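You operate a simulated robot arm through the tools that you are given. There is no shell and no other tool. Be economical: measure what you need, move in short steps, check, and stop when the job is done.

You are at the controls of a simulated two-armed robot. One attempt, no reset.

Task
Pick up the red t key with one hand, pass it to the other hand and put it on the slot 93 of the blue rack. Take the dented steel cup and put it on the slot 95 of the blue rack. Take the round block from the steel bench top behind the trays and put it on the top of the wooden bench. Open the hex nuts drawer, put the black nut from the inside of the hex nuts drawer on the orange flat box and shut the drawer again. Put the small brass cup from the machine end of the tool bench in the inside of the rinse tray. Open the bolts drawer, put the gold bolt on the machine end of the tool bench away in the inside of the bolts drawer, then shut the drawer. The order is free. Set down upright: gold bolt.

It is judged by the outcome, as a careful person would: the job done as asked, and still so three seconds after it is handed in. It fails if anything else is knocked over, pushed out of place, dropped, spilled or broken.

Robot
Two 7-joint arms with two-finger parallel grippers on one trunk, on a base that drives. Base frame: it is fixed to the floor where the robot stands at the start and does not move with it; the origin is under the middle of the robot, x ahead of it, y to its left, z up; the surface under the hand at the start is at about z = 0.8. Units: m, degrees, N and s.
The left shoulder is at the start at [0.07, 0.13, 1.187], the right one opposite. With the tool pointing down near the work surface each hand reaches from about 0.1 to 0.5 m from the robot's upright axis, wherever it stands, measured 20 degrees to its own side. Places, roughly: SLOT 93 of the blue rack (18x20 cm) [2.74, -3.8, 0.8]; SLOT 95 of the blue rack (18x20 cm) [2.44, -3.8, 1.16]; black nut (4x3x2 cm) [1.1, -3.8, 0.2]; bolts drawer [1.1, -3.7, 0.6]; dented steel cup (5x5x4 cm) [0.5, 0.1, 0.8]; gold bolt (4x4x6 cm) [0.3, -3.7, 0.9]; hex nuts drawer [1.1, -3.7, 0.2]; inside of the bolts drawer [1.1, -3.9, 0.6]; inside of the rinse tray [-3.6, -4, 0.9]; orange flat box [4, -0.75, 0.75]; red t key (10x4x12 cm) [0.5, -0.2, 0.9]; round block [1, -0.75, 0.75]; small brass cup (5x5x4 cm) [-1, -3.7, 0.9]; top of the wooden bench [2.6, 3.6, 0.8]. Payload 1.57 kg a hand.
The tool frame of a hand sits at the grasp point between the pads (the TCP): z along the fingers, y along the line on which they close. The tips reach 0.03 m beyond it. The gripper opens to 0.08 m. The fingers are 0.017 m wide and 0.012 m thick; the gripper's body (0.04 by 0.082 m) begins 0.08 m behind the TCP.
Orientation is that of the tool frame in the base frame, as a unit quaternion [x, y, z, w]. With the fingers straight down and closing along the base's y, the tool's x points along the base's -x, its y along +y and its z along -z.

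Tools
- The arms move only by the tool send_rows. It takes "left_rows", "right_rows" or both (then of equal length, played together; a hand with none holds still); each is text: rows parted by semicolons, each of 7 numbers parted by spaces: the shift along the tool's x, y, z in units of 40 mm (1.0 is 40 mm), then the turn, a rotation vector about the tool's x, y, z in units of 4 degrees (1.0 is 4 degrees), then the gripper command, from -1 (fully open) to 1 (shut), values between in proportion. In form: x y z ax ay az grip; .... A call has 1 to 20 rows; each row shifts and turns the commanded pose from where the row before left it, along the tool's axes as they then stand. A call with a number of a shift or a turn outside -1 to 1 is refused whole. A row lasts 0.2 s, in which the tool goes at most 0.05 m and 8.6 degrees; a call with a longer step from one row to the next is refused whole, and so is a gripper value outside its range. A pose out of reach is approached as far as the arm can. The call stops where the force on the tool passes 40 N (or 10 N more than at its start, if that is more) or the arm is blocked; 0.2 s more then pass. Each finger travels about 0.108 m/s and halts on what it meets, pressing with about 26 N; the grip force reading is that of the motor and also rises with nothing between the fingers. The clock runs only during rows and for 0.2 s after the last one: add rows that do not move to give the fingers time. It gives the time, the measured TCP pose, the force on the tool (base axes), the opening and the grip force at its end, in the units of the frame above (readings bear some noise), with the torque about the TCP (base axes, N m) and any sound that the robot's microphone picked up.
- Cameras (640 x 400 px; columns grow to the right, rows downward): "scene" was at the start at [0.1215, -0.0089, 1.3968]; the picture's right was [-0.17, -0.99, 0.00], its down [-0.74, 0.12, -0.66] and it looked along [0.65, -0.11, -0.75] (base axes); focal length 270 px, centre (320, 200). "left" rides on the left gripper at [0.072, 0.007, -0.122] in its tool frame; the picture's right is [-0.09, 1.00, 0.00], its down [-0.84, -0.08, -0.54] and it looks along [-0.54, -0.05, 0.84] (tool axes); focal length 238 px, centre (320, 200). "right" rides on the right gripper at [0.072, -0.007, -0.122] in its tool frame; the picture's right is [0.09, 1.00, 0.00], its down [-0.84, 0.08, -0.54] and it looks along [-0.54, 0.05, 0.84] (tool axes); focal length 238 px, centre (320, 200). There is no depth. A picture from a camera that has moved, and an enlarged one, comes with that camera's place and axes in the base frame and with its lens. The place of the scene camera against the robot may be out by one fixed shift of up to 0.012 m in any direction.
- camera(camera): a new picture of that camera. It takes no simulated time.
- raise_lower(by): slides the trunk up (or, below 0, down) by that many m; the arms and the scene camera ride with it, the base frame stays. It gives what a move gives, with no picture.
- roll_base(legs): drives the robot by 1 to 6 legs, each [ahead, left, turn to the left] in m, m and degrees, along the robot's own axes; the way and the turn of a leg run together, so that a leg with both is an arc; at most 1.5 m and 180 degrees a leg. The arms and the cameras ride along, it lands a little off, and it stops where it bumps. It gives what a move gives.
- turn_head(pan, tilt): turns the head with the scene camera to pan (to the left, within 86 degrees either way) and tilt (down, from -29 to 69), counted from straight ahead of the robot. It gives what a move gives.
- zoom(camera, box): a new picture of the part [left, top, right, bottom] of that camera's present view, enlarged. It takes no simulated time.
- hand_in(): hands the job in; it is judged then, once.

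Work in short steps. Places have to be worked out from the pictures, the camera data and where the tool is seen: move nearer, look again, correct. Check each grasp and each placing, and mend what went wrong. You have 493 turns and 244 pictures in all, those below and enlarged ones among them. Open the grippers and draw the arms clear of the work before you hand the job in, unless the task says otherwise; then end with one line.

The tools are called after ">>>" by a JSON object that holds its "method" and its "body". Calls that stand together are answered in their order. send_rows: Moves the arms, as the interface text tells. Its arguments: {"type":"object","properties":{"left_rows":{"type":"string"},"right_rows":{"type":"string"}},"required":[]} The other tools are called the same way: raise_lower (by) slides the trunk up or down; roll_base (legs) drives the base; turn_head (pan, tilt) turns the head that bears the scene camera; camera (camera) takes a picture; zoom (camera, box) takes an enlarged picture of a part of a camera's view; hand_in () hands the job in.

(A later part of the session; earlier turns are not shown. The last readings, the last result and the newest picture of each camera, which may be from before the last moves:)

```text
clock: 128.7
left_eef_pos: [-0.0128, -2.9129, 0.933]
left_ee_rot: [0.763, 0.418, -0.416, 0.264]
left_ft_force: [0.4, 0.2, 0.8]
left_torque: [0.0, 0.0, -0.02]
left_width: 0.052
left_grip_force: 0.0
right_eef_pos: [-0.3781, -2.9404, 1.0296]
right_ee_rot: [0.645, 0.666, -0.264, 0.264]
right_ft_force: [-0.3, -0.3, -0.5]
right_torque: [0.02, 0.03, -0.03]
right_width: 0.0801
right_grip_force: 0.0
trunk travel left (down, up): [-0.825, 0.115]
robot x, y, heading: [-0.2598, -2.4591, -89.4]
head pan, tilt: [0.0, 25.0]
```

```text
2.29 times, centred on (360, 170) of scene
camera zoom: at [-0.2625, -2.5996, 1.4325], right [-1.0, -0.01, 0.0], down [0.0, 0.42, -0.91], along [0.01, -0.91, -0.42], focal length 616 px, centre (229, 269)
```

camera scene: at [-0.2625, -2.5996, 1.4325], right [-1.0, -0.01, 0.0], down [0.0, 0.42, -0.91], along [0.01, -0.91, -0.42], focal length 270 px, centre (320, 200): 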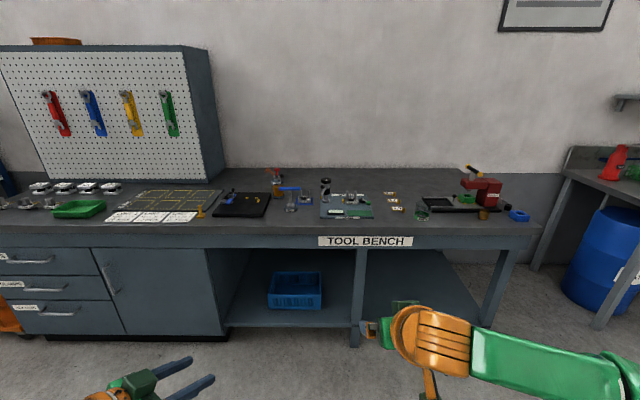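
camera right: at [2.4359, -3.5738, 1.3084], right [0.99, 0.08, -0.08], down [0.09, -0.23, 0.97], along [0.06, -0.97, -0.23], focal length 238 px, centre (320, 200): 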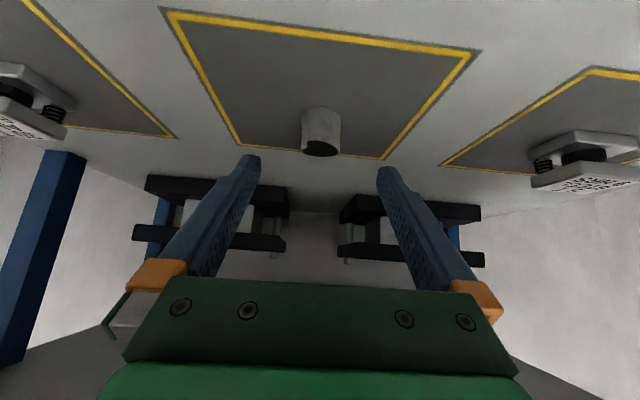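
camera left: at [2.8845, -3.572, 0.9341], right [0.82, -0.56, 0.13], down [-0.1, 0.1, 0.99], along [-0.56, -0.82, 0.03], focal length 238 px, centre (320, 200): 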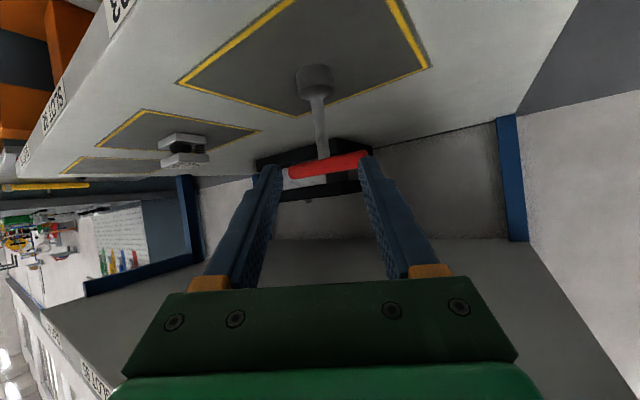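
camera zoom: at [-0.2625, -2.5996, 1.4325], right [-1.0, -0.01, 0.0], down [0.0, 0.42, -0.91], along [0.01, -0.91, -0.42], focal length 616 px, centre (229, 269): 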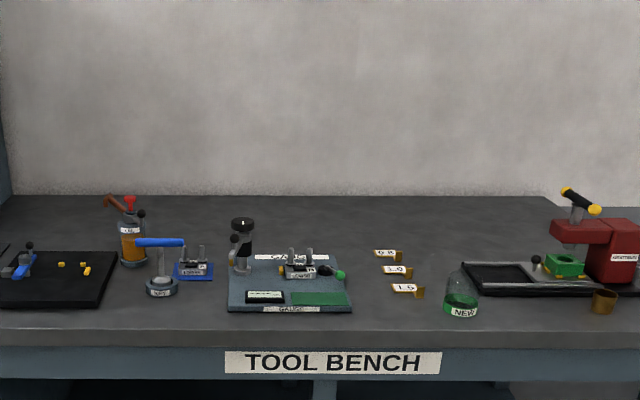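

Brass cup is at about (-0.955,-3.63), gold bolt at about (0.29,-3.68). I'll zoom on the bolt and the drawers.

>>> {"method": "zoom", "body": {"camera": "scene", "box": [100, 170, 280, 270]}}

>>> {"method": "turn_head", "body": {"pan": -60, "tilt": 15}}

>>> {"method": "camera", "body": {"camera": "scene"}}

```text
3.56 times, centred on (190, 220) of scene
camera zoom: at [-0.2625, -2.5996, 1.4325], right [-1.0, -0.01, 0.0], down [0.0, 0.42, -0.91], along [0.01, -0.91, -0.42], focal length 959 px, centre (782, 129)
```

zoom: 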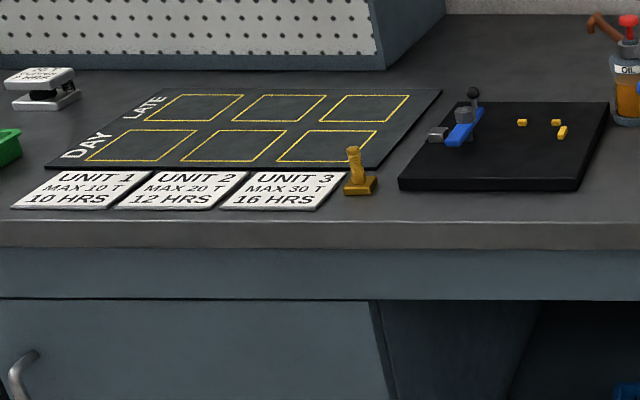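

```text
clock: 130.0
left_eef_pos: [-0.0131, -2.9138, 0.9332]
left_ee_rot: [0.763, 0.419, -0.416, 0.264]
left_ft_force: [0.8, 0.6, 0.2]
left_torque: [-0.01, 0.02, 0.01]
left_width: 0.052
left_grip_force: 0.1
right_eef_pos: [-0.3779, -2.9412, 1.0296]
right_ee_rot: [0.644, 0.667, -0.264, 0.265]
right_ft_force: [0.0, -0.6, -0.4]
right_torque: [-0.03, 0.01, -0.01]
right_width: 0.08
right_grip_force: 0.1
trunk travel left (down, up): [-0.825, 0.115]
robot x, y, heading: [-0.2558, -2.4632, -89.5]
head pan, tilt: [-60.0, 15.0]
```

```text
181 pictures are left
camera scene: at [-0.3437, -2.5551, 1.4487], right [-0.51, 0.86, 0.0], down [0.22, 0.13, -0.97], along [-0.83, -0.49, -0.26], focal length 270 px, centre (320, 200)
```

scene: 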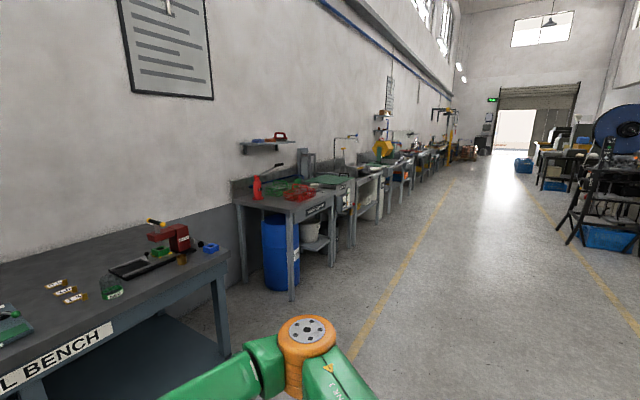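

I'll go get the brass cup first with the right hand; raise the left hand out of the way.

>>> {"method": "send_rows", "body": {"left_rows": "-0.855 0.055 -0.515 0 0 0 -0.3;-0.855 0.055 -0.515 0 0 0 -0.3;-0.855 0.055 -0.515 0 0 0 -0.3;-0.855 0.055 -0.515 0 0 0 -0.3"}}

>>> {"method": "roll_base", "body": {"legs": [[0, -0.577, -0.5], [0.5, 0, 0]]}}

>>> {"method": "turn_head", "body": {"pan": -15, "tilt": 40}}

>>> {"method": "camera", "body": {"camera": "scene"}}

>>> {"method": "camera", "body": {"camera": "right"}}

```text
clock: 131.0
left_eef_pos: [-0.0125, -2.9127, 1.0927]
left_ee_rot: [0.763, 0.419, -0.415, 0.264]
left_ft_force: [0.2, -0.5, -0.3]
left_torque: [-0.04, -0.04, -0.02]
left_width: 0.052
left_grip_force: 0.0
right_eef_pos: [-0.378, -2.9421, 1.0298]
right_ee_rot: [0.645, 0.666, -0.264, 0.264]
right_ft_force: [0.9, -0.1, 0.6]
right_torque: [-0.01, 0.05, -0.01]
right_width: 0.0799
right_grip_force: 0.0
trunk travel left (down, up): [-0.825, 0.115]
robot x, y, heading: [-0.257, -2.463, -89.7]
head pan, tilt: [-60.0, 15.0]
```

```text
clock: 136.9
left_eef_pos: [-0.5833, -3.4265, 1.0922]
left_ee_rot: [0.762, 0.42, -0.415, 0.265]
left_ft_force: [0.0, 1.0, 0.8]
left_torque: [-0.01, 0.02, -0.03]
left_width: 0.052
left_grip_force: 0.0
right_eef_pos: [-0.9475, -3.4542, 1.0315]
right_ee_rot: [0.644, 0.667, -0.265, 0.266]
right_ft_force: [-0.1, 0.2, 0.4]
right_torque: [-0.05, -0.01, 0.0]
right_width: 0.0798
right_grip_force: 0.1
trunk travel left (down, up): [-0.825, 0.115]
robot x, y, heading: [-0.8273, -2.9752, -89.6]
head pan, tilt: [-60.0, 15.0]
```

```text
clock: 138.0
left_eef_pos: [-0.5831, -3.4265, 1.094]
left_ee_rot: [0.763, 0.419, -0.415, 0.264]
left_ft_force: [0.1, 0.1, 0.4]
left_torque: [0.0, 0.0, 0.01]
left_width: 0.0521
left_grip_force: 0.0
right_eef_pos: [-0.948, -3.4552, 1.0304]
right_ee_rot: [0.645, 0.666, -0.264, 0.265]
right_ft_force: [-0.1, 0.7, -0.7]
right_torque: [0.01, 0.0, -0.01]
right_width: 0.08
right_grip_force: 0.1
trunk travel left (down, up): [-0.825, 0.115]
robot x, y, heading: [-0.8286, -2.976, -89.5]
head pan, tilt: [-15.0, 40.0]
```

```text
180 pictures are left
camera scene: at [-0.854, -3.104, 1.4092], right [-0.97, 0.25, 0.0], down [0.16, 0.62, -0.77], along [-0.19, -0.74, -0.64], focal length 270 px, centre (320, 200)
```

scene: 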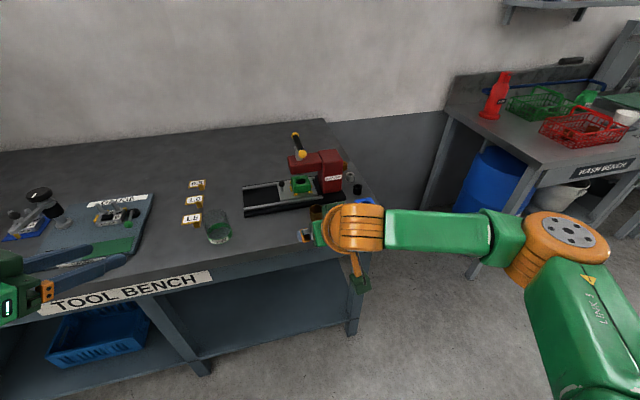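

```text
179 pictures are left
camera right: at [-0.9579, -3.3182, 1.0687], right [0.99, 0.09, -0.08], down [0.09, -0.22, 0.97], along [0.07, -0.97, -0.23], focal length 238 px, centre (320, 200)
```

right: 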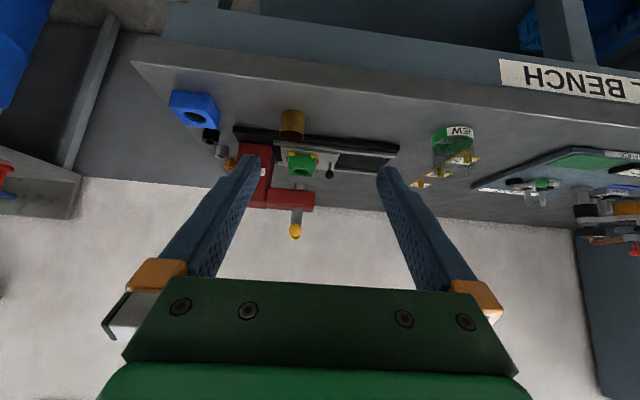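

By triangulation the cup is at about (-0.99,-3.685) and the bench top is at z≈0.84. I'll move nearer and re-look.

>>> {"method": "roll_base", "body": {"legs": [[0.13, -0.04, -0.5]]}}

>>> {"method": "send_rows", "body": {"right_rows": "0.695 0 0.72 0 0 0 -1;0.695 0 0.72 0 0 0 -1;0 0 0 0 0 0 -1"}}

>>> {"method": "camera", "body": {"camera": "right"}}

>>> {"method": "camera", "body": {"camera": "scene"}}

```text
clock: 139.3
left_eef_pos: [-0.625, -3.5551, 1.0928]
left_ee_rot: [0.764, 0.416, -0.417, 0.264]
left_ft_force: [-0.1, -0.5, 0.2]
left_torque: [0.01, -0.03, 0.0]
left_width: 0.0522
left_grip_force: 0.1
right_eef_pos: [-0.9889, -3.5807, 1.032]
right_ee_rot: [0.647, 0.664, -0.267, 0.265]
right_ft_force: [-0.5, 0.3, 0.4]
right_torque: [0.04, -0.03, -0.01]
right_width: 0.08
right_grip_force: 0.0
trunk travel left (down, up): [-0.825, 0.115]
robot x, y, heading: [-0.8689, -3.1011, -89.8]
head pan, tilt: [-15.0, 40.0]
```

```text
clock: 140.1
left_eef_pos: [-0.6247, -3.5583, 1.0918]
left_ee_rot: [0.764, 0.417, -0.416, 0.263]
left_ft_force: [0.1, -0.5, 0.6]
left_torque: [0.01, 0.0, -0.02]
left_width: 0.052
left_grip_force: 0.1
right_eef_pos: [-0.9903, -3.5823, 0.9499]
right_ee_rot: [0.647, 0.665, -0.265, 0.263]
right_ft_force: [0.6, -0.7, -0.1]
right_torque: [0.01, 0.01, 0.05]
right_width: 0.0803
right_grip_force: 0.0
trunk travel left (down, up): [-0.825, 0.115]
robot x, y, heading: [-0.868, -3.1014, -89.8]
head pan, tilt: [-15.0, 40.0]
```

```text
178 pictures are left
camera right: at [-0.9991, -3.4454, 0.9888], right [0.99, 0.09, -0.07], down [0.09, -0.23, 0.97], along [0.07, -0.97, -0.23], focal length 238 px, centre (320, 200)
```

right: 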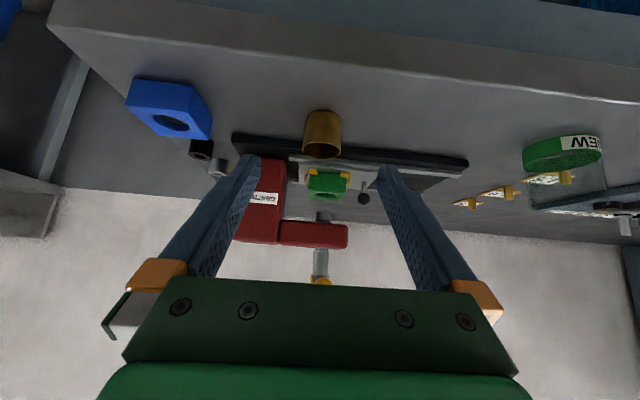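

```text
177 pictures are left
camera scene: at [-0.894, -3.2337, 1.4091], right [-0.97, 0.26, 0.0], down [0.17, 0.62, -0.77], along [-0.2, -0.74, -0.64], focal length 270 px, centre (320, 200)
```

scene: 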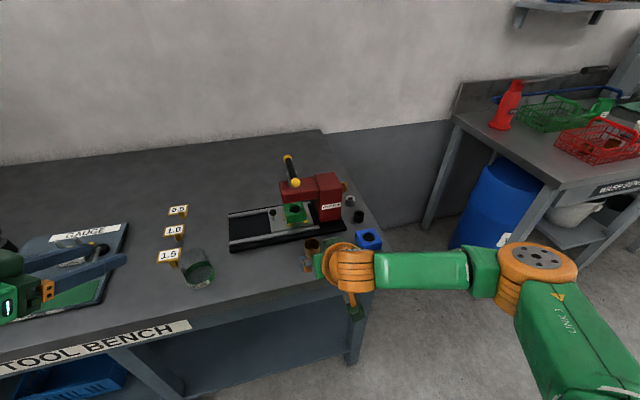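

The cup is centred, and the machine's tray edge is about 5 cm behind it. I'll approach in two steps.

>>> {"method": "send_rows", "body": {"right_rows": "-0.148 0.02 0.7225 0 0 0 -1;-0.148 0.02 0.7225 0 0 0 -1;-0.148 0.02 0.7225 0 0 0 -1;0 0 0 0 0 0 -1"}}

>>> {"method": "camera", "body": {"camera": "right"}}

```text
clock: 141.1
left_eef_pos: [-0.6257, -3.5593, 1.0928]
left_ee_rot: [0.765, 0.415, -0.417, 0.263]
left_ft_force: [0.2, -0.6, -1.0]
left_torque: [0.0, -0.01, -0.02]
left_width: 0.0519
left_grip_force: 0.0
right_eef_pos: [-0.9878, -3.6561, 0.8997]
right_ee_rot: [0.647, 0.664, -0.265, 0.264]
right_ft_force: [-0.3, 0.7, -0.4]
right_torque: [0.02, -0.01, 0.05]
right_width: 0.0801
right_grip_force: 0.0
trunk travel left (down, up): [-0.825, 0.115]
robot x, y, heading: [-0.8673, -3.1053, -89.9]
head pan, tilt: [-15.0, 40.0]
```

```text
176 pictures are left
camera right: at [-0.9966, -3.5189, 0.938], right [0.99, 0.09, -0.08], down [0.09, -0.22, 0.97], along [0.07, -0.97, -0.23], focal length 238 px, centre (320, 200)
```

right: 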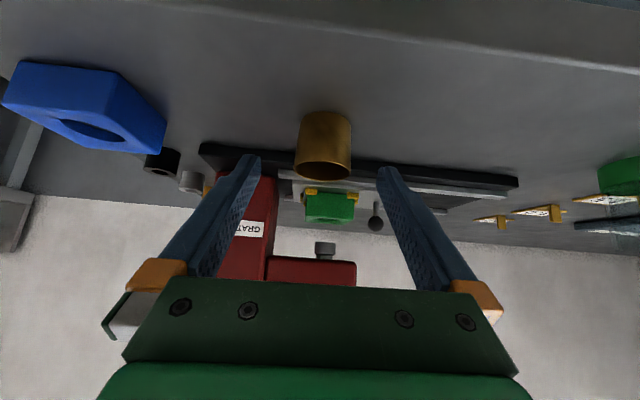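

The cup is at y≈-3.67 and the bench at z≈0.84. Final descent to z 0.87, then close.

>>> {"method": "send_rows", "body": {"right_rows": "0.22 0.03 0.3 0 0 0 -1;0.22 0.03 0.3 0 0 0 -1;0 0 0 0 0 0 -0.4;0 0 0 0 0 0 0.2;0 0 0 0 0 0 1;0 0 0 0 0 0 1;0 0 0 0 0 0 1"}}

>>> {"method": "send_rows", "body": {"right_rows": "-0.695 0 -0.72 0 0 0 1;-0.695 0 -0.72 0 0 0 1;-0.695 0 -0.72 0 0 0 1;-0.695 0 -0.72 0 0 0 1;0 0 0 0 0 0 1"}}

>>> {"method": "camera", "body": {"camera": "right"}}

```text
clock: 142.7
left_eef_pos: [-0.6245, -3.5591, 1.0927]
left_ee_rot: [0.765, 0.416, -0.416, 0.263]
left_ft_force: [-0.5, 0.4, -0.2]
left_torque: [0.02, 0.04, -0.03]
left_width: 0.0521
left_grip_force: 0.1
right_eef_pos: [-0.9851, -3.6604, 0.8694]
right_ee_rot: [0.648, 0.664, -0.266, 0.263]
right_ft_force: [0.0, -0.2, 1.0]
right_torque: [0.01, 0.05, -0.05]
right_width: 0.0382
right_grip_force: 25.4
trunk travel left (down, up): [-0.825, 0.115]
robot x, y, heading: [-0.8679, -3.1038, -89.9]
head pan, tilt: [-15.0, 40.0]
```

```text
clock: 143.9
left_eef_pos: [-0.6253, -3.5593, 1.092]
left_ee_rot: [0.764, 0.417, -0.416, 0.263]
left_ft_force: [0.8, -0.8, 0.3]
left_torque: [0.03, 0.01, -0.01]
left_width: 0.0519
left_grip_force: 0.0
right_eef_pos: [-0.9842, -3.6592, 1.0326]
right_ee_rot: [0.648, 0.663, -0.265, 0.263]
right_ft_force: [0.4, 0.9, 0.2]
right_torque: [-0.01, 0.02, 0.01]
right_width: 0.0384
right_grip_force: 25.7
trunk travel left (down, up): [-0.825, 0.115]
robot x, y, heading: [-0.8691, -3.1078, -89.9]
head pan, tilt: [-15.0, 40.0]
```

```text
175 pictures are left
camera right: at [-0.9935, -3.5219, 1.0705], right [0.99, 0.09, -0.08], down [0.09, -0.23, 0.97], along [0.07, -0.97, -0.23], focal length 238 px, centre (320, 200)
```

right: 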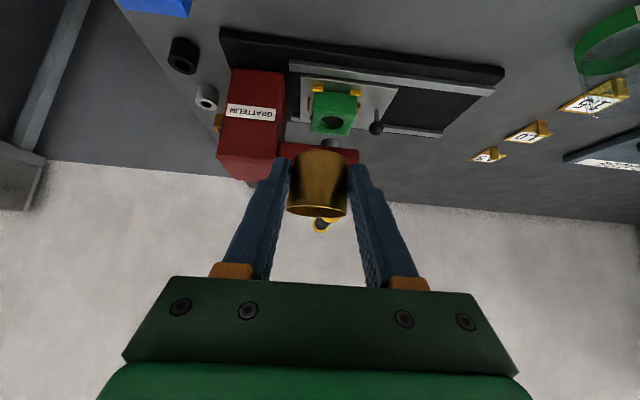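

Brass cup held. I'll back off and slide down to the rinse tray.

>>> {"method": "roll_base", "body": {"legs": [[-0.6, 0, 0], [0, -1.5, 0], [0, -1.0, 0]]}}

>>> {"method": "turn_head", "body": {"pan": 0, "tilt": 28}}

>>> {"method": "camera", "body": {"camera": "scene"}}

```text
clock: 159.1
left_eef_pos: [-3.1514, -2.9199, 1.0919]
left_ee_rot: [0.774, 0.398, -0.422, 0.253]
left_ft_force: [-0.6, 0.2, -0.8]
left_torque: [0.01, 0.01, 0.01]
left_width: 0.0521
left_grip_force: 0.0
right_eef_pos: [-3.5151, -3.0031, 1.0316]
right_ee_rot: [0.664, 0.647, -0.272, 0.257]
right_ft_force: [-1.1, 0.0, -0.9]
right_torque: [-0.02, -0.01, 0.01]
right_width: 0.0378
right_grip_force: 25.9
trunk travel left (down, up): [-0.825, 0.115]
robot x, y, heading: [-3.3719, -2.4518, -92.6]
head pan, tilt: [-15.0, 40.0]
```

```text
clock: 159.9
left_eef_pos: [-3.1534, -2.92, 1.092]
left_ee_rot: [0.775, 0.397, -0.422, 0.252]
left_ft_force: [0.3, -0.4, -0.1]
left_torque: [0.01, -0.01, 0.02]
left_width: 0.0522
left_grip_force: 0.1
right_eef_pos: [-3.5165, -3.0026, 1.0316]
right_ee_rot: [0.663, 0.649, -0.27, 0.257]
right_ft_force: [0.4, -0.2, 0.5]
right_torque: [0.02, -0.05, 0.0]
right_width: 0.0375
right_grip_force: 25.8
trunk travel left (down, up): [-0.825, 0.115]
robot x, y, heading: [-3.3712, -2.4531, -92.7]
head pan, tilt: [0.0, 28.0]
```

```text
174 pictures are left
camera scene: at [-3.3841, -2.5925, 1.4276], right [-1.0, 0.05, 0.0], down [0.02, 0.47, -0.88], along [-0.04, -0.88, -0.47], focal length 270 px, centre (320, 200)
```

scene: 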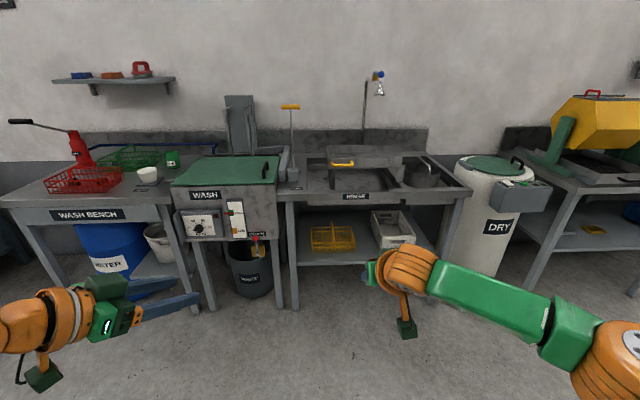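

>>> {"method": "zoom", "body": {"camera": "scene", "box": [260, 110, 500, 260]}}

```text
2.67 times, centred on (380, 185) of scene
camera zoom: at [-3.3841, -2.5925, 1.4276], right [-1.0, 0.05, 0.0], down [0.02, 0.47, -0.88], along [-0.04, -0.88, -0.47], focal length 719 px, centre (160, 240)
```

zoom: 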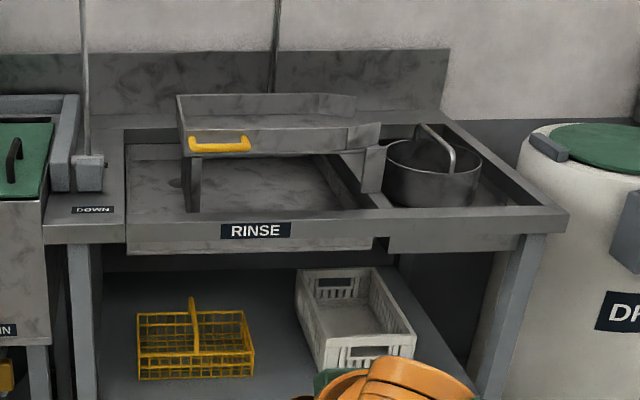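

The rinse tray is the raised tray with the yellow handle over the sink. I'll raise both hands and approach square-on.

>>> {"method": "send_rows", "body": {"left_rows": "-0.855 0.055 -0.515 0 0 0 -0.3;-0.855 0.055 -0.515 0 0 0 -0.3;-0.855 0.055 -0.515 0 0 0 -0.3;-0.855 0.055 -0.515 0 0 0 -0.3", "right_rows": "-0.695 0 -0.72 0 0 0 1;-0.695 0 -0.72 0 0 0 1;-0.695 0 -0.72 0 0 0 1;-0.695 0 -0.72 0 0 0 1"}}

>>> {"method": "roll_base", "body": {"legs": [[0, -0.13, 2.6], [0.6, 0, 0]]}}

>>> {"method": "turn_head", "body": {"pan": -5, "tilt": 40}}

>>> {"method": "camera", "body": {"camera": "scene"}}

>>> {"method": "camera", "body": {"camera": "right"}}

```text
clock: 160.9
left_eef_pos: [-3.1545, -2.9213, 1.2518]
left_ee_rot: [0.775, 0.397, -0.422, 0.252]
left_ft_force: [0.3, 0.8, -0.5]
left_torque: [-0.02, 0.02, 0.0]
left_width: 0.0519
left_grip_force: 0.0
right_eef_pos: [-3.5126, -3.0022, 1.1925]
right_ee_rot: [0.663, 0.649, -0.272, 0.258]
right_ft_force: [1.3, 0.2, -0.2]
right_torque: [0.03, -0.01, 0.04]
right_width: 0.036
right_grip_force: 26.1
trunk travel left (down, up): [-0.825, 0.115]
robot x, y, heading: [-3.3716, -2.4572, -92.8]
head pan, tilt: [0.0, 28.0]
```

```text
clock: 165.2
left_eef_pos: [-3.2634, -3.5199, 1.2534]
left_ee_rot: [0.765, 0.415, -0.417, 0.263]
left_ft_force: [-0.3, -0.5, 1.1]
left_torque: [-0.02, -0.02, 0.01]
left_width: 0.0519
left_grip_force: 0.1
right_eef_pos: [-3.6196, -3.6154, 1.1924]
right_ee_rot: [0.648, 0.663, -0.266, 0.264]
right_ft_force: [-0.3, 0.1, 0.1]
right_torque: [0.0, -0.03, -0.01]
right_width: 0.0357
right_grip_force: 26.0
trunk travel left (down, up): [-0.825, 0.115]
robot x, y, heading: [-3.5052, -3.0639, -90.1]
head pan, tilt: [0.0, 28.0]
```

```text
clock: 165.9
left_eef_pos: [-3.2635, -3.5205, 1.2529]
left_ee_rot: [0.765, 0.415, -0.416, 0.263]
left_ft_force: [-0.1, 1.2, 0.4]
left_torque: [-0.01, 0.03, -0.04]
left_width: 0.052
left_grip_force: 0.1
right_eef_pos: [-3.6193, -3.6168, 1.1905]
right_ee_rot: [0.648, 0.663, -0.266, 0.264]
right_ft_force: [-0.9, -0.5, -0.5]
right_torque: [0.02, 0.02, -0.02]
right_width: 0.036
right_grip_force: 25.7
trunk travel left (down, up): [-0.825, 0.115]
robot x, y, heading: [-3.5023, -3.0643, -90.1]
head pan, tilt: [-5.0, 40.0]
```

```text
172 pictures are left
camera scene: at [-3.5154, -3.1951, 1.4092], right [-1.0, 0.09, 0.0], down [0.06, 0.64, -0.77], along [-0.07, -0.76, -0.64], focal length 270 px, centre (320, 200)
```

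scene: 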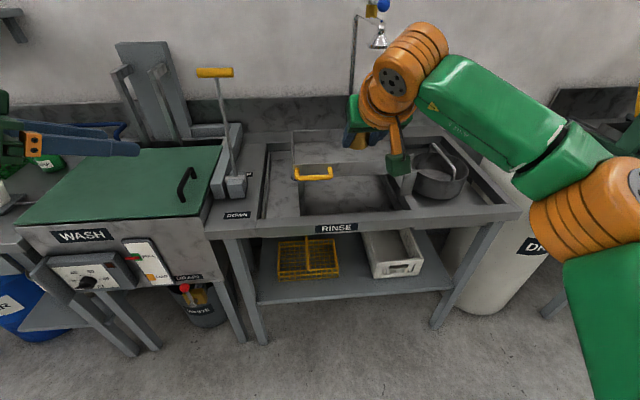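

```text
171 pictures are left
camera right: at [-3.6273, -3.4804, 1.2295], right [0.99, 0.08, -0.08], down [0.09, -0.23, 0.97], along [0.06, -0.97, -0.23], focal length 238 px, centre (320, 200)
```

right: 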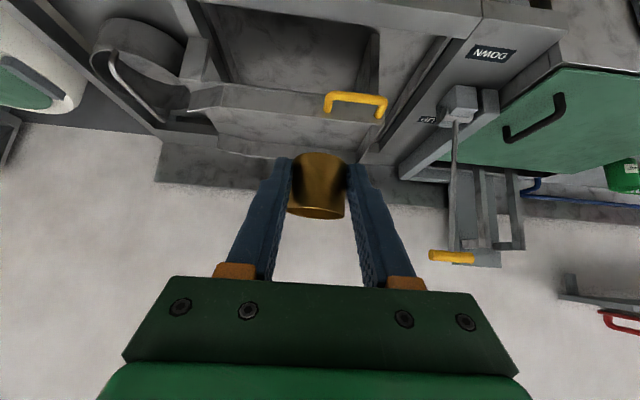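

The tray spans about x -3.75..-3.49, y -4.11..-3.88, rim z≈0.97. The lever with the orange grip is near the left hand, so I move that hand outward and drive in 0.24 m.

>>> {"method": "send_rows", "body": {"left_rows": "0.37 0.7 -0.54 0 0 0 -0.3;0.37 0.7 -0.54 0 0 0 -0.3;0.37 0.7 -0.54 0 0 0 -0.3;0.37 0.7 -0.54 0 0 0 -0.3;0 0 0 0 0 0 -0.3"}}

>>> {"method": "roll_base", "body": {"legs": [[0.22, 0, 0]]}}

>>> {"method": "send_rows", "body": {"right_rows": "-0.72 0 0.695 0 0 0 1;-0.72 0 0.695 0 0 0 1;-0.72 0 0.695 0 0 0 1;0 0 0 0 0 0 1"}}

>>> {"method": "camera", "body": {"camera": "scene"}}

>>> {"method": "camera", "body": {"camera": "right"}}

```text
clock: 167.2
left_eef_pos: [-3.1129, -3.4898, 1.2512]
left_ee_rot: [0.766, 0.414, -0.417, 0.262]
left_ft_force: [0.5, 1.0, 0.0]
left_torque: [0.03, 0.02, 0.03]
left_width: 0.0521
left_grip_force: 0.0
right_eef_pos: [-3.619, -3.6174, 1.1914]
right_ee_rot: [0.649, 0.663, -0.265, 0.263]
right_ft_force: [-0.4, -0.6, -0.1]
right_torque: [-0.01, 0.01, 0.02]
right_width: 0.0362
right_grip_force: 26.0
trunk travel left (down, up): [-0.825, 0.115]
robot x, y, heading: [-3.5028, -3.063, -90.0]
head pan, tilt: [-5.0, 40.0]
```

```text
clock: 168.8
left_eef_pos: [-3.114, -3.7078, 1.2526]
left_ee_rot: [0.765, 0.414, -0.417, 0.262]
left_ft_force: [-0.5, 0.2, -0.7]
left_torque: [-0.04, -0.03, 0.01]
left_width: 0.0521
left_grip_force: 0.1
right_eef_pos: [-3.6203, -3.8342, 1.1922]
right_ee_rot: [0.649, 0.662, -0.267, 0.265]
right_ft_force: [0.6, 0.3, -0.3]
right_torque: [0.0, -0.02, -0.02]
right_width: 0.0359
right_grip_force: 26.1
trunk travel left (down, up): [-0.825, 0.115]
robot x, y, heading: [-3.5038, -3.2839, -90.1]
head pan, tilt: [-5.0, 40.0]
```

```text
clock: 169.8
left_eef_pos: [-3.1135, -3.7121, 1.2512]
left_ee_rot: [0.765, 0.414, -0.418, 0.262]
left_ft_force: [0.3, 0.4, 0.0]
left_torque: [-0.02, 0.04, -0.03]
left_width: 0.052
left_grip_force: 0.0
right_eef_pos: [-3.6191, -3.89, 1.1862]
right_ee_rot: [0.649, 0.663, -0.266, 0.262]
right_ft_force: [0.4, 0.3, -0.5]
right_torque: [0.01, -0.02, 0.0]
right_width: 0.036
right_grip_force: 25.7
right hand out of reach, approached as far as the arm can: row 2, 3
trunk travel left (down, up): [-0.825, 0.115]
robot x, y, heading: [-3.5027, -3.2862, -90.3]
head pan, tilt: [-5.0, 40.0]
```

```text
170 pictures are left
camera scene: at [-3.5154, -3.4162, 1.4091], right [-1.0, 0.09, 0.0], down [0.06, 0.64, -0.77], along [-0.07, -0.76, -0.64], focal length 270 px, centre (320, 200)
```

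scene: 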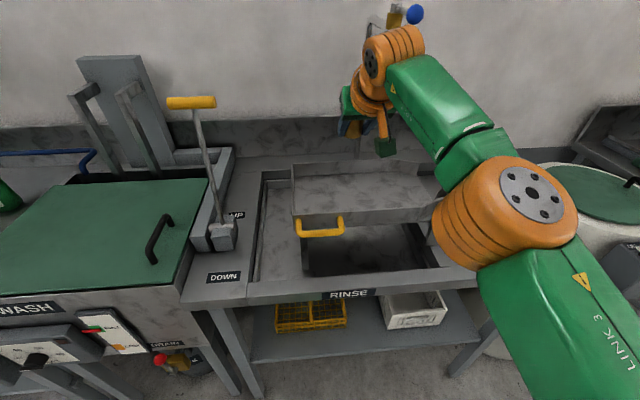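

```text
169 pictures are left
camera right: at [-3.6274, -3.7527, 1.2247], right [0.99, 0.08, -0.08], down [0.09, -0.23, 0.97], along [0.06, -0.97, -0.23], focal length 238 px, centre (320, 200)
```

right: 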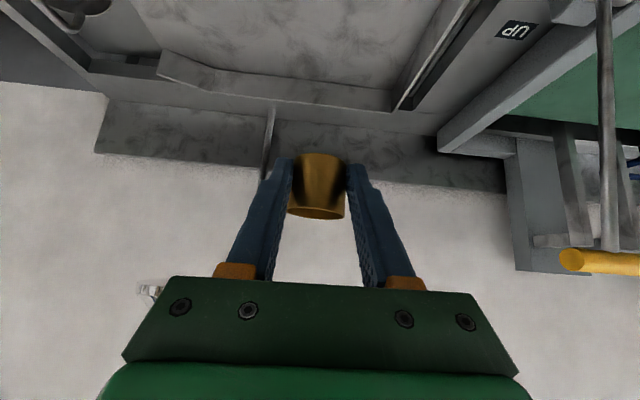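

Arm reach tops out near 0.60 m, so I'll ease the base 9 cm closer.

>>> {"method": "roll_base", "body": {"legs": [[0.09, 0, 0]]}}

>>> {"method": "camera", "body": {"camera": "right"}}

>>> {"method": "camera", "body": {"camera": "scene"}}

```text
clock: 170.9
left_eef_pos: [-3.1139, -3.7956, 1.2527]
left_ee_rot: [0.765, 0.413, -0.418, 0.264]
left_ft_force: [-1.1, -1.0, 0.6]
left_torque: [-0.03, -0.02, 0.05]
left_width: 0.0521
left_grip_force: 0.1
right_eef_pos: [-3.6196, -3.9742, 1.1893]
right_ee_rot: [0.649, 0.661, -0.268, 0.264]
right_ft_force: [0.5, 0.1, -0.6]
right_torque: [0.0, -0.01, -0.03]
right_width: 0.0358
right_grip_force: 25.8
trunk travel left (down, up): [-0.825, 0.115]
robot x, y, heading: [-3.4983, -3.3731, -90.4]
head pan, tilt: [-5.0, 40.0]
```

```text
168 pictures are left
camera right: at [-3.6283, -3.8367, 1.2272], right [0.99, 0.08, -0.08], down [0.09, -0.22, 0.97], along [0.06, -0.97, -0.23], focal length 238 px, centre (320, 200)
```

right: 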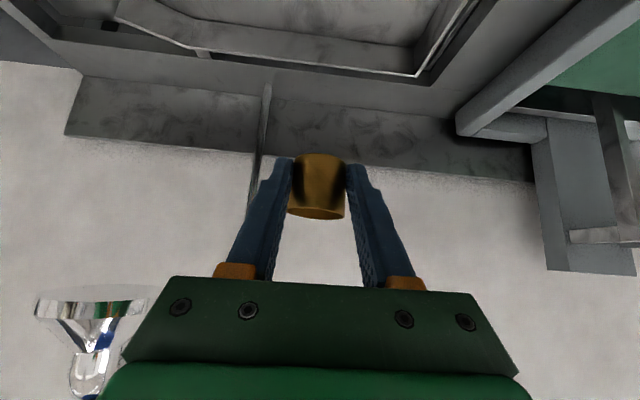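

```text
167 pictures are left
camera scene: at [-3.5166, -3.4992, 1.4098], right [-1.0, 0.09, 0.0], down [0.06, 0.64, -0.77], along [-0.07, -0.77, -0.64], focal length 270 px, centre (320, 200)
```

scene: 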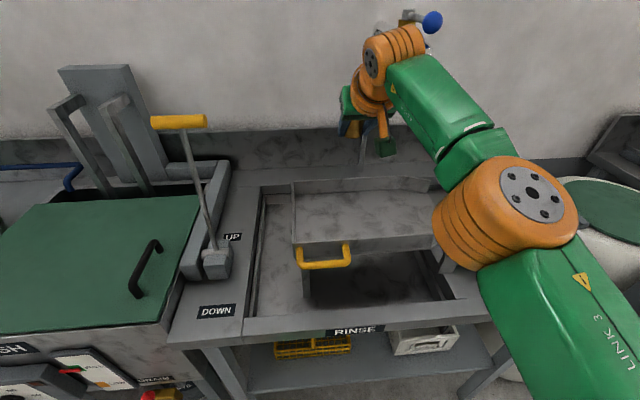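

The cup is over the tray interior. To keep the wrist camera clear of the tray's front wall, I'll steepen the hand by 10° and lower partway.

>>> {"method": "send_rows", "body": {"right_rows": "0 0 0 0 0.85 0 1;0 0 0 0 0.85 0 1;0 0 0 0 0.8 0 1;0.489 0 0.725 0 0 0 1;0.489 0 0.725 0 0 0 1;0.489 0 0.725 0 0 0 1;0.489 0 0.725 0 0 0 1;0 0 0 0 0 0 1"}}

>>> {"method": "camera", "body": {"camera": "right"}}

>>> {"method": "zoom", "body": {"camera": "scene", "box": [240, 80, 480, 280]}}

```text
clock: 172.8
left_eef_pos: [-3.1132, -3.8016, 1.2511]
left_ee_rot: [0.765, 0.415, -0.417, 0.263]
left_ft_force: [0.5, 0.6, 0.1]
left_torque: [0.01, -0.02, 0.01]
left_width: 0.0517
left_grip_force: 0.1
right_eef_pos: [-3.6249, -3.9479, 1.0322]
right_ee_rot: [0.67, 0.682, -0.21, 0.204]
right_ft_force: [0.1, 0.3, 0.0]
right_torque: [0.02, -0.01, -0.02]
right_width: 0.0358
right_grip_force: 25.8
right hand out of reach, approached as far as the arm can: row 1, 2, 3
trunk travel left (down, up): [-0.825, 0.115]
robot x, y, heading: [-3.5005, -3.3727, -90.1]
head pan, tilt: [-5.0, 40.0]
```

```text
166 pictures are left
camera right: at [-3.6328, -3.8191, 1.094], right [0.99, 0.09, -0.06], down [0.09, -0.39, 0.92], along [0.06, -0.92, -0.4], focal length 238 px, centre (320, 200)
```

right: 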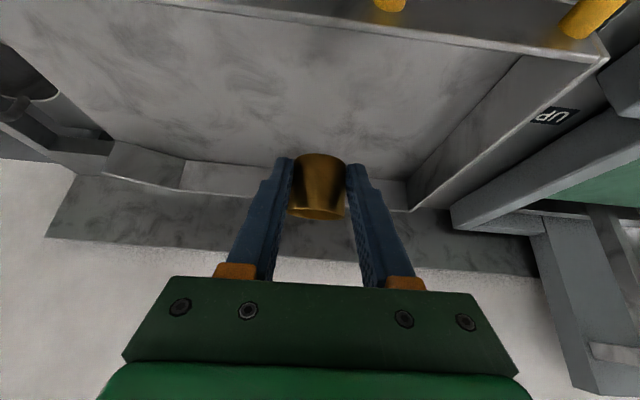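

```text
2.00 times, centred on (360, 180) of scene
camera zoom: at [-3.5163, -3.5053, 1.4092], right [-1.0, 0.09, 0.0], down [0.06, 0.64, -0.77], along [-0.07, -0.76, -0.64], focal length 539 px, centre (240, 240)
```

zoom: 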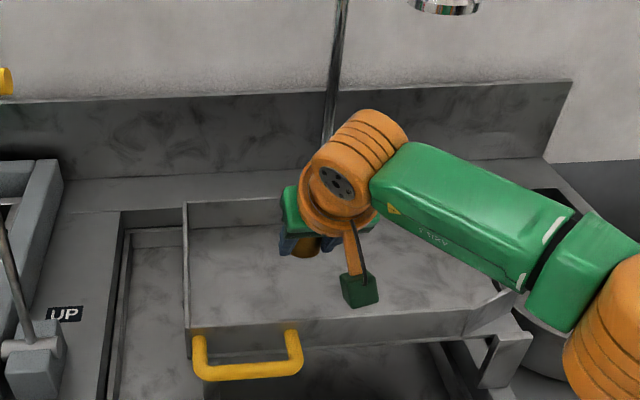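

The tray floor is at z≈0.91 and the front wall at y≈-3.89. I continue down with a little forward motion.

>>> {"method": "send_rows", "body": {"right_rows": "0.14 0 0.51 0 0 0 1;0.14 0 0.51 0 0 0 1;0.14 0 0.51 0 0 0 1;0.14 0 0.207 0 0 0 1;0.14 0 0.207 0 0 0 1;0 0 0 0 0 0 1"}}

>>> {"method": "camera", "body": {"camera": "right"}}

```text
clock: 174.2
left_eef_pos: [-3.1132, -3.7962, 1.2523]
left_ee_rot: [0.765, 0.413, -0.418, 0.263]
left_ft_force: [-0.1, 0.3, 0.6]
left_torque: [0.0, -0.01, -0.02]
left_width: 0.0519
left_grip_force: 0.0
right_eef_pos: [-3.6253, -3.9638, 0.9553]
right_ee_rot: [0.669, 0.682, -0.21, 0.206]
right_ft_force: [-1.3, -2.0, 16.2]
right_torque: [-0.74, 0.02, -0.05]
right_width: 0.0355
right_grip_force: 25.8
trunk travel left (down, up): [-0.825, 0.115]
robot x, y, heading: [-3.5008, -3.3764, -90.3]
head pan, tilt: [-5.0, 40.0]
```

```text
164 pictures are left
camera right: at [-3.633, -3.8353, 1.0156], right [0.99, 0.09, -0.06], down [0.09, -0.38, 0.92], along [0.06, -0.92, -0.39], focal length 238 px, centre (320, 200)
```

right: 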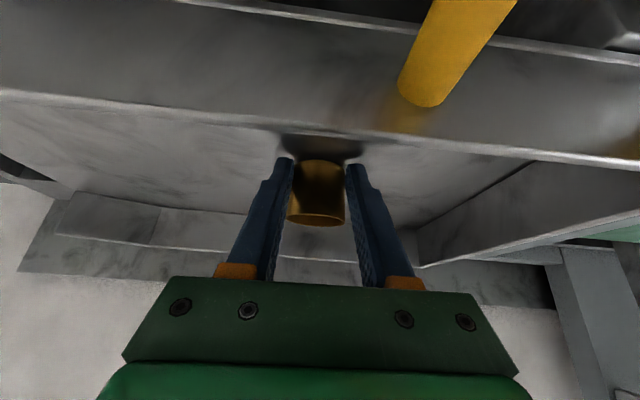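

Contact with the tray floor (16 N). I'll relieve and open gently.

>>> {"method": "send_rows", "body": {"right_rows": "-0.04 0 -0.06 0 0 0 1;0 0 0 0 0 0 0.4;0 0 0 0 0 0 0;0 0 0 0 0 0 -0.3;0 0 0 0 0 0 -0.7;0 0 0 0 0 0 -1;0 0 0 0 0 0 -1"}}

>>> {"method": "send_rows", "body": {"right_rows": "-0.4 0 -0.6 0 0 0 -1;-0.5 0 -0.75 0 0 0 -1;-0.5 0 -0.75 0 0 0 -1;-0.5 0 -0.75 0 0 0 -1;0 0 0 0 0 0 -1"}}

>>> {"method": "camera", "body": {"camera": "right"}}

```text
clock: 175.8
left_eef_pos: [-3.1134, -3.8013, 1.251]
left_ee_rot: [0.765, 0.415, -0.417, 0.263]
left_ft_force: [-0.2, 0.6, -0.5]
left_torque: [-0.01, -0.01, 0.0]
left_width: 0.052
left_grip_force: 0.0
right_eef_pos: [-3.6252, -3.9674, 0.9549]
right_ee_rot: [0.67, 0.683, -0.208, 0.204]
right_ft_force: [-0.1, -0.7, 1.4]
right_torque: [0.01, -0.01, 0.02]
right_width: 0.0801
right_grip_force: 0.0
trunk travel left (down, up): [-0.825, 0.115]
robot x, y, heading: [-3.5039, -3.3735, -90.2]
head pan, tilt: [-5.0, 40.0]
```

```text
clock: 176.9
left_eef_pos: [-3.1139, -3.8015, 1.252]
left_ee_rot: [0.765, 0.414, -0.417, 0.262]
left_ft_force: [-0.6, 0.6, 0.5]
left_torque: [0.0, -0.01, -0.01]
left_width: 0.0524
left_grip_force: 0.0
right_eef_pos: [-3.6228, -3.9658, 1.0911]
right_ee_rot: [0.67, 0.683, -0.209, 0.204]
right_ft_force: [0.5, 0.3, -0.2]
right_torque: [-0.02, 0.01, -0.01]
right_width: 0.0801
right_grip_force: 0.1
trunk travel left (down, up): [-0.825, 0.115]
robot x, y, heading: [-3.5001, -3.3754, -90.2]
head pan, tilt: [-5.0, 40.0]
```

```text
163 pictures are left
camera right: at [-3.6302, -3.8385, 1.1525], right [0.99, 0.09, -0.06], down [0.09, -0.39, 0.92], along [0.06, -0.92, -0.4], focal length 238 px, centre (320, 200)
```

right: 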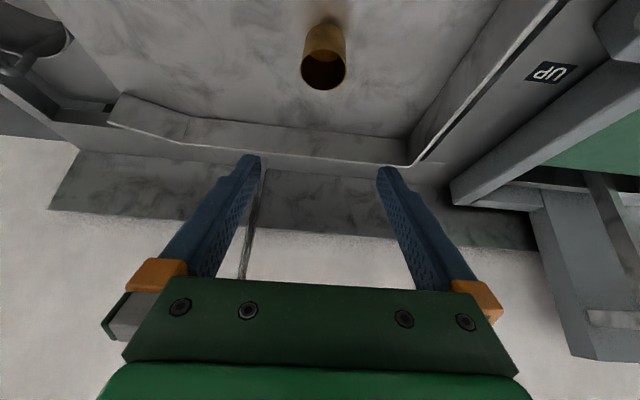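

The brass cup stands upright inside the rinse tray. I'll back out, return the left hand to pointing down, and drive toward the gold bolt.

>>> {"method": "roll_base", "body": {"legs": [[-0.85, 0, 0], [0, 1.5, 0], [0, 1.5, 0]]}}

>>> {"method": "send_rows", "body": {"left_rows": "0 -0.5 0 0 1 0 -0.5;0 -0.5 0 0 1 0 -0.5;0 -0.5 0 0 1 0 -0.5;0 -0.5 0 0 1 0 -0.5;0 0 0 0 1 0 -0.5;0 0 0 0 1 0 -0.5;0 0 0 0 1 0 -0.5;0 0 0 0 1 0 -0.5;0 0 0 0 1 0 -0.5;0 0 0 0 1 0 -0.5;0 0 0 0 1 0 -0.5;0 0 0 0 1 0 -0.5;0 0 0 0 1 0 -0.5;0 0 0 0 1 0 -0.5;0 0 0 0 1 0 -0.5;0 0 0 0 0 0 -0.5"}}

```text
clock: 195.3
left_eef_pos: [-0.1721, -2.8915, 1.252]
left_ee_rot: [0.765, 0.416, -0.416, 0.263]
left_ft_force: [0.3, 0.0, 0.1]
left_torque: [-0.02, 0.01, 0.01]
left_width: 0.0519
left_grip_force: 0.1
right_eef_pos: [-0.6804, -3.0578, 1.0894]
right_ee_rot: [0.668, 0.684, -0.208, 0.205]
right_ft_force: [0.3, 0.7, 0.4]
right_torque: [0.01, -0.03, -0.02]
right_width: 0.08
right_grip_force: 0.1
trunk travel left (down, up): [-0.825, 0.115]
robot x, y, heading: [-0.5578, -2.4652, -90.1]
head pan, tilt: [-5.0, 40.0]
```

```text
clock: 198.7
left_eef_pos: [-0.2448, -2.8413, 1.2478]
left_ee_rot: [0.871, 0.489, -0.009, 0.038]
left_ft_force: [0.4, -0.5, 0.8]
left_torque: [-0.01, -0.02, 0.02]
left_width: 0.0599
left_grip_force: 0.0
left hand out of reach, approached as far as the arm can: row 14, 15
right_eef_pos: [-0.6797, -3.058, 1.0911]
right_ee_rot: [0.669, 0.684, -0.209, 0.204]
right_ft_force: [-0.7, 0.2, 0.3]
right_torque: [-0.01, 0.01, 0.01]
right_width: 0.0799
right_grip_force: 0.0
trunk travel left (down, up): [-0.825, 0.115]
robot x, y, heading: [-0.5612, -2.4622, -90.1]
head pan, tilt: [-5.0, 40.0]
```

>>> {"method": "send_rows", "body": {"left_rows": "0 0 1 0 0 0 -0.5;0 0 1 0 0 0 -0.5;0 0 1 0 0 0 -0.5;0 0 0.5 0 0 0 -0.5"}}

>>> {"method": "roll_base", "body": {"legs": [[0, 0.545, 0], [0.66, 0, 0]]}}

>>> {"method": "turn_head", "body": {"pan": 25, "tilt": 45}}

>>> {"method": "camera", "body": {"camera": "scene"}}

>>> {"method": "camera", "body": {"camera": "left"}}

```text
clock: 199.7
left_eef_pos: [-0.2415, -2.851, 1.1084]
left_ee_rot: [0.871, 0.489, -0.008, 0.039]
left_ft_force: [0.2, 0.3, -0.1]
left_torque: [0.01, 0.01, 0.03]
left_width: 0.06
left_grip_force: 0.1
right_eef_pos: [-0.6791, -3.0572, 1.0904]
right_ee_rot: [0.669, 0.684, -0.208, 0.204]
right_ft_force: [-0.4, 0.3, 0.1]
right_torque: [0.0, 0.02, -0.01]
right_width: 0.0799
right_grip_force: 0.2
trunk travel left (down, up): [-0.825, 0.115]
robot x, y, heading: [-0.5599, -2.4665, -89.8]
head pan, tilt: [-5.0, 40.0]
```

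```text
clock: 206.0
left_eef_pos: [0.2858, -3.5032, 1.1084]
left_ee_rot: [0.873, 0.487, -0.009, 0.04]
left_ft_force: [0.2, 0.1, -0.4]
left_torque: [0.01, 0.0, 0.0]
left_width: 0.0598
left_grip_force: 0.1
right_eef_pos: [-0.153, -3.7073, 1.0918]
right_ee_rot: [0.67, 0.682, -0.21, 0.204]
right_ft_force: [-0.3, 0.6, 0.6]
right_torque: [0.01, -0.03, 0.02]
right_width: 0.0801
right_grip_force: 0.0
trunk travel left (down, up): [-0.825, 0.115]
robot x, y, heading: [-0.0254, -3.1143, -90.3]
head pan, tilt: [-5.0, 40.0]
```

```text
clock: 207.0
left_eef_pos: [0.2854, -3.505, 1.1096]
left_ee_rot: [0.873, 0.487, -0.009, 0.039]
left_ft_force: [0.1, -0.4, -1.0]
left_torque: [-0.02, -0.01, -0.03]
left_width: 0.06
left_grip_force: 0.0
right_eef_pos: [-0.1529, -3.7089, 1.0905]
right_ee_rot: [0.671, 0.682, -0.209, 0.203]
right_ft_force: [0.6, -0.2, -0.5]
right_torque: [-0.01, 0.0, 0.01]
right_width: 0.08
right_grip_force: 0.0
trunk travel left (down, up): [-0.825, 0.115]
robot x, y, heading: [-0.0302, -3.1158, -90.3]
head pan, tilt: [25.0, 45.0]
```

```text
162 pictures are left
camera scene: at [-0.0031, -3.2365, 1.4019], right [-0.91, -0.42, 0.0], down [-0.29, 0.64, -0.71], along [0.29, -0.64, -0.71], focal length 270 px, centre (320, 200)
```

scene: 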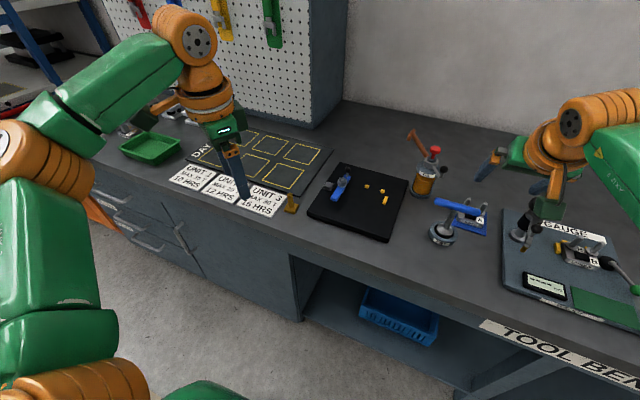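

```text
161 pictures are left
camera left: at [0.3262, -3.4379, 1.2266], right [0.8, -0.6, 0.06], down [-0.52, -0.63, 0.58], along [-0.31, -0.5, -0.81], focal length 238 px, centre (320, 200)
```

left: 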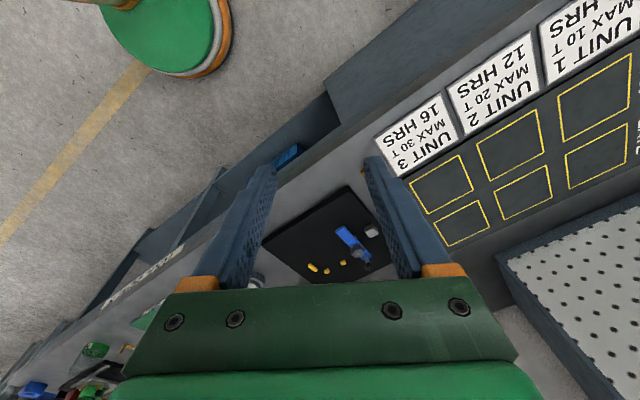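

The bolt is at about (0.29,-3.68). I'll bring the left hand forward and look again.

>>> {"method": "send_rows", "body": {"left_rows": "-0.85 0.517 0 0 0 0 -0.5;-0.85 0.517 0 0 0 0 -0.5;-0.6 0.36 0 0 0 0 -0.5;0 0 0.8 0 0 0 -0.5;0 0 0 0 0 0 -0.5", "right_rows": "-0.559 0 -0.829 0 0 0 -1;-0.559 0 -0.829 0 0 0 -1;0 0 0 0 0 0 -1;0 0 0 0 0 0 -1;0 0 0 0 0 0 -1"}}

>>> {"method": "camera", "body": {"camera": "left"}}

>>> {"method": "zoom", "body": {"camera": "scene", "box": [160, 80, 360, 240]}}

```text
clock: 208.2
left_eef_pos: [0.2867, -3.5845, 1.0805]
left_ee_rot: [0.872, 0.487, -0.008, 0.04]
left_ft_force: [0.8, -0.2, -0.3]
left_torque: [-0.01, 0.0, 0.02]
left_width: 0.0599
left_grip_force: 0.0
left hand out of reach, approached as far as the arm can: row 2, 3
right_eef_pos: [-0.1556, -3.6974, 1.1551]
right_ee_rot: [0.671, 0.682, -0.209, 0.204]
right_ft_force: [-0.2, 0.5, -0.3]
right_torque: [0.02, -0.03, -0.02]
right_width: 0.0799
right_grip_force: 0.0
right hand out of reach, approached as far as the arm can: row 1, 2
trunk travel left (down, up): [-0.825, 0.115]
robot x, y, heading: [-0.0309, -3.1172, -90.3]
head pan, tilt: [25.0, 45.0]
```

```text
160 pictures are left
camera left: at [0.3278, -3.5179, 1.1977], right [0.8, -0.6, 0.06], down [-0.52, -0.63, 0.58], along [-0.31, -0.5, -0.81], focal length 238 px, centre (320, 200)
```

left: 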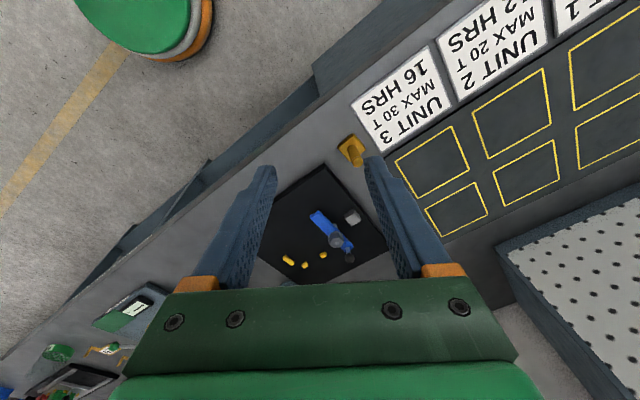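

```text
2.50 times, centred on (260, 160) of scene
camera zoom: at [-0.0039, -3.237, 1.4018], right [-0.91, -0.42, 0.0], down [-0.29, 0.64, -0.71], along [0.3, -0.64, -0.71], focal length 674 px, centre (470, 300)
```

zoom: 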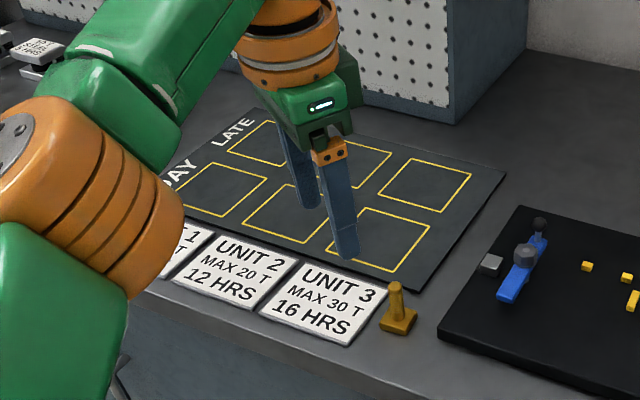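

The bolt is at about (0.295,-3.677). I'll roll 8 cm forward and then descend partway.

>>> {"method": "roll_base", "body": {"legs": [[0.085, 0.005, 0.3]]}}

>>> {"method": "send_rows", "body": {"left_rows": "0 0 0.9 0 0 0 -0.5;0 0 0.9 0 0 0 -0.5;0 0 0.9 0 0 0 -0.5;0 0 0 0 0 0 -0.5"}}

>>> {"method": "camera", "body": {"camera": "left"}}

>>> {"method": "zoom", "body": {"camera": "scene", "box": [200, 120, 360, 280]}}

```text
clock: 209.3
left_eef_pos: [0.2956, -3.6632, 1.0827]
left_ee_rot: [0.871, 0.489, -0.01, 0.04]
left_ft_force: [1.0, 1.0, 0.6]
left_torque: [-0.02, -0.01, 0.01]
left_width: 0.0601
left_grip_force: 0.1
right_eef_pos: [-0.1478, -3.779, 1.158]
right_ee_rot: [0.668, 0.683, -0.21, 0.206]
right_ft_force: [0.3, -0.2, -0.2]
right_torque: [-0.03, -0.01, 0.0]
right_width: 0.0801
right_grip_force: 0.0
trunk travel left (down, up): [-0.825, 0.115]
robot x, y, heading: [-0.0295, -3.2039, -90.2]
head pan, tilt: [25.0, 45.0]
```

```text
clock: 210.3
left_eef_pos: [0.297, -3.6764, 0.9748]
left_ee_rot: [0.871, 0.49, -0.009, 0.038]
left_ft_force: [-0.5, -0.3, 0.7]
left_torque: [-0.01, -0.04, -0.01]
left_width: 0.06
left_grip_force: 0.1
right_eef_pos: [-0.1472, -3.7833, 1.1551]
right_ee_rot: [0.669, 0.684, -0.208, 0.204]
right_ft_force: [0.2, 0.2, -0.6]
right_torque: [-0.01, -0.02, 0.0]
right_width: 0.08
right_grip_force: 0.1
trunk travel left (down, up): [-0.825, 0.115]
robot x, y, heading: [-0.0256, -3.2017, -90.1]
head pan, tilt: [25.0, 45.0]
```

```text
158 pictures are left
camera left: at [0.3383, -3.6104, 1.0923], right [0.8, -0.59, 0.06], down [-0.51, -0.63, 0.58], along [-0.31, -0.5, -0.81], focal length 238 px, centre (320, 200)
```

left: 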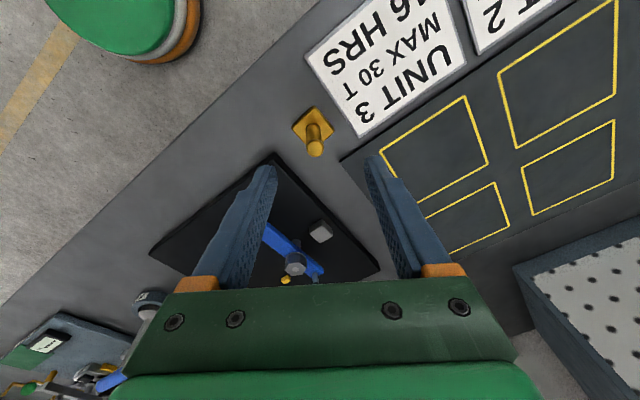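

```text
2.50 times, centred on (280, 200) of scene
camera zoom: at [0.0022, -3.3231, 1.4019], right [-0.91, -0.42, 0.0], down [-0.3, 0.64, -0.71], along [0.3, -0.64, -0.71], focal length 674 px, centre (420, 200)
```

zoom: 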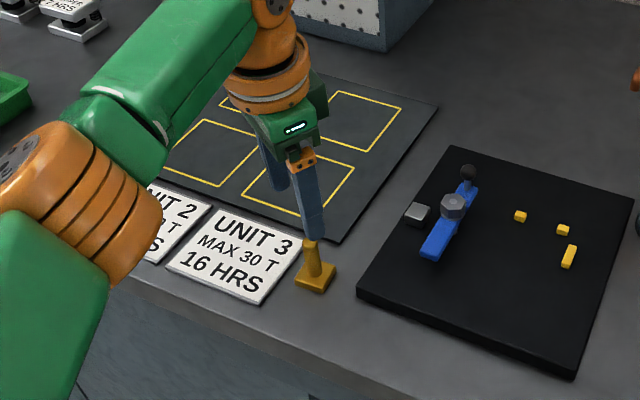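

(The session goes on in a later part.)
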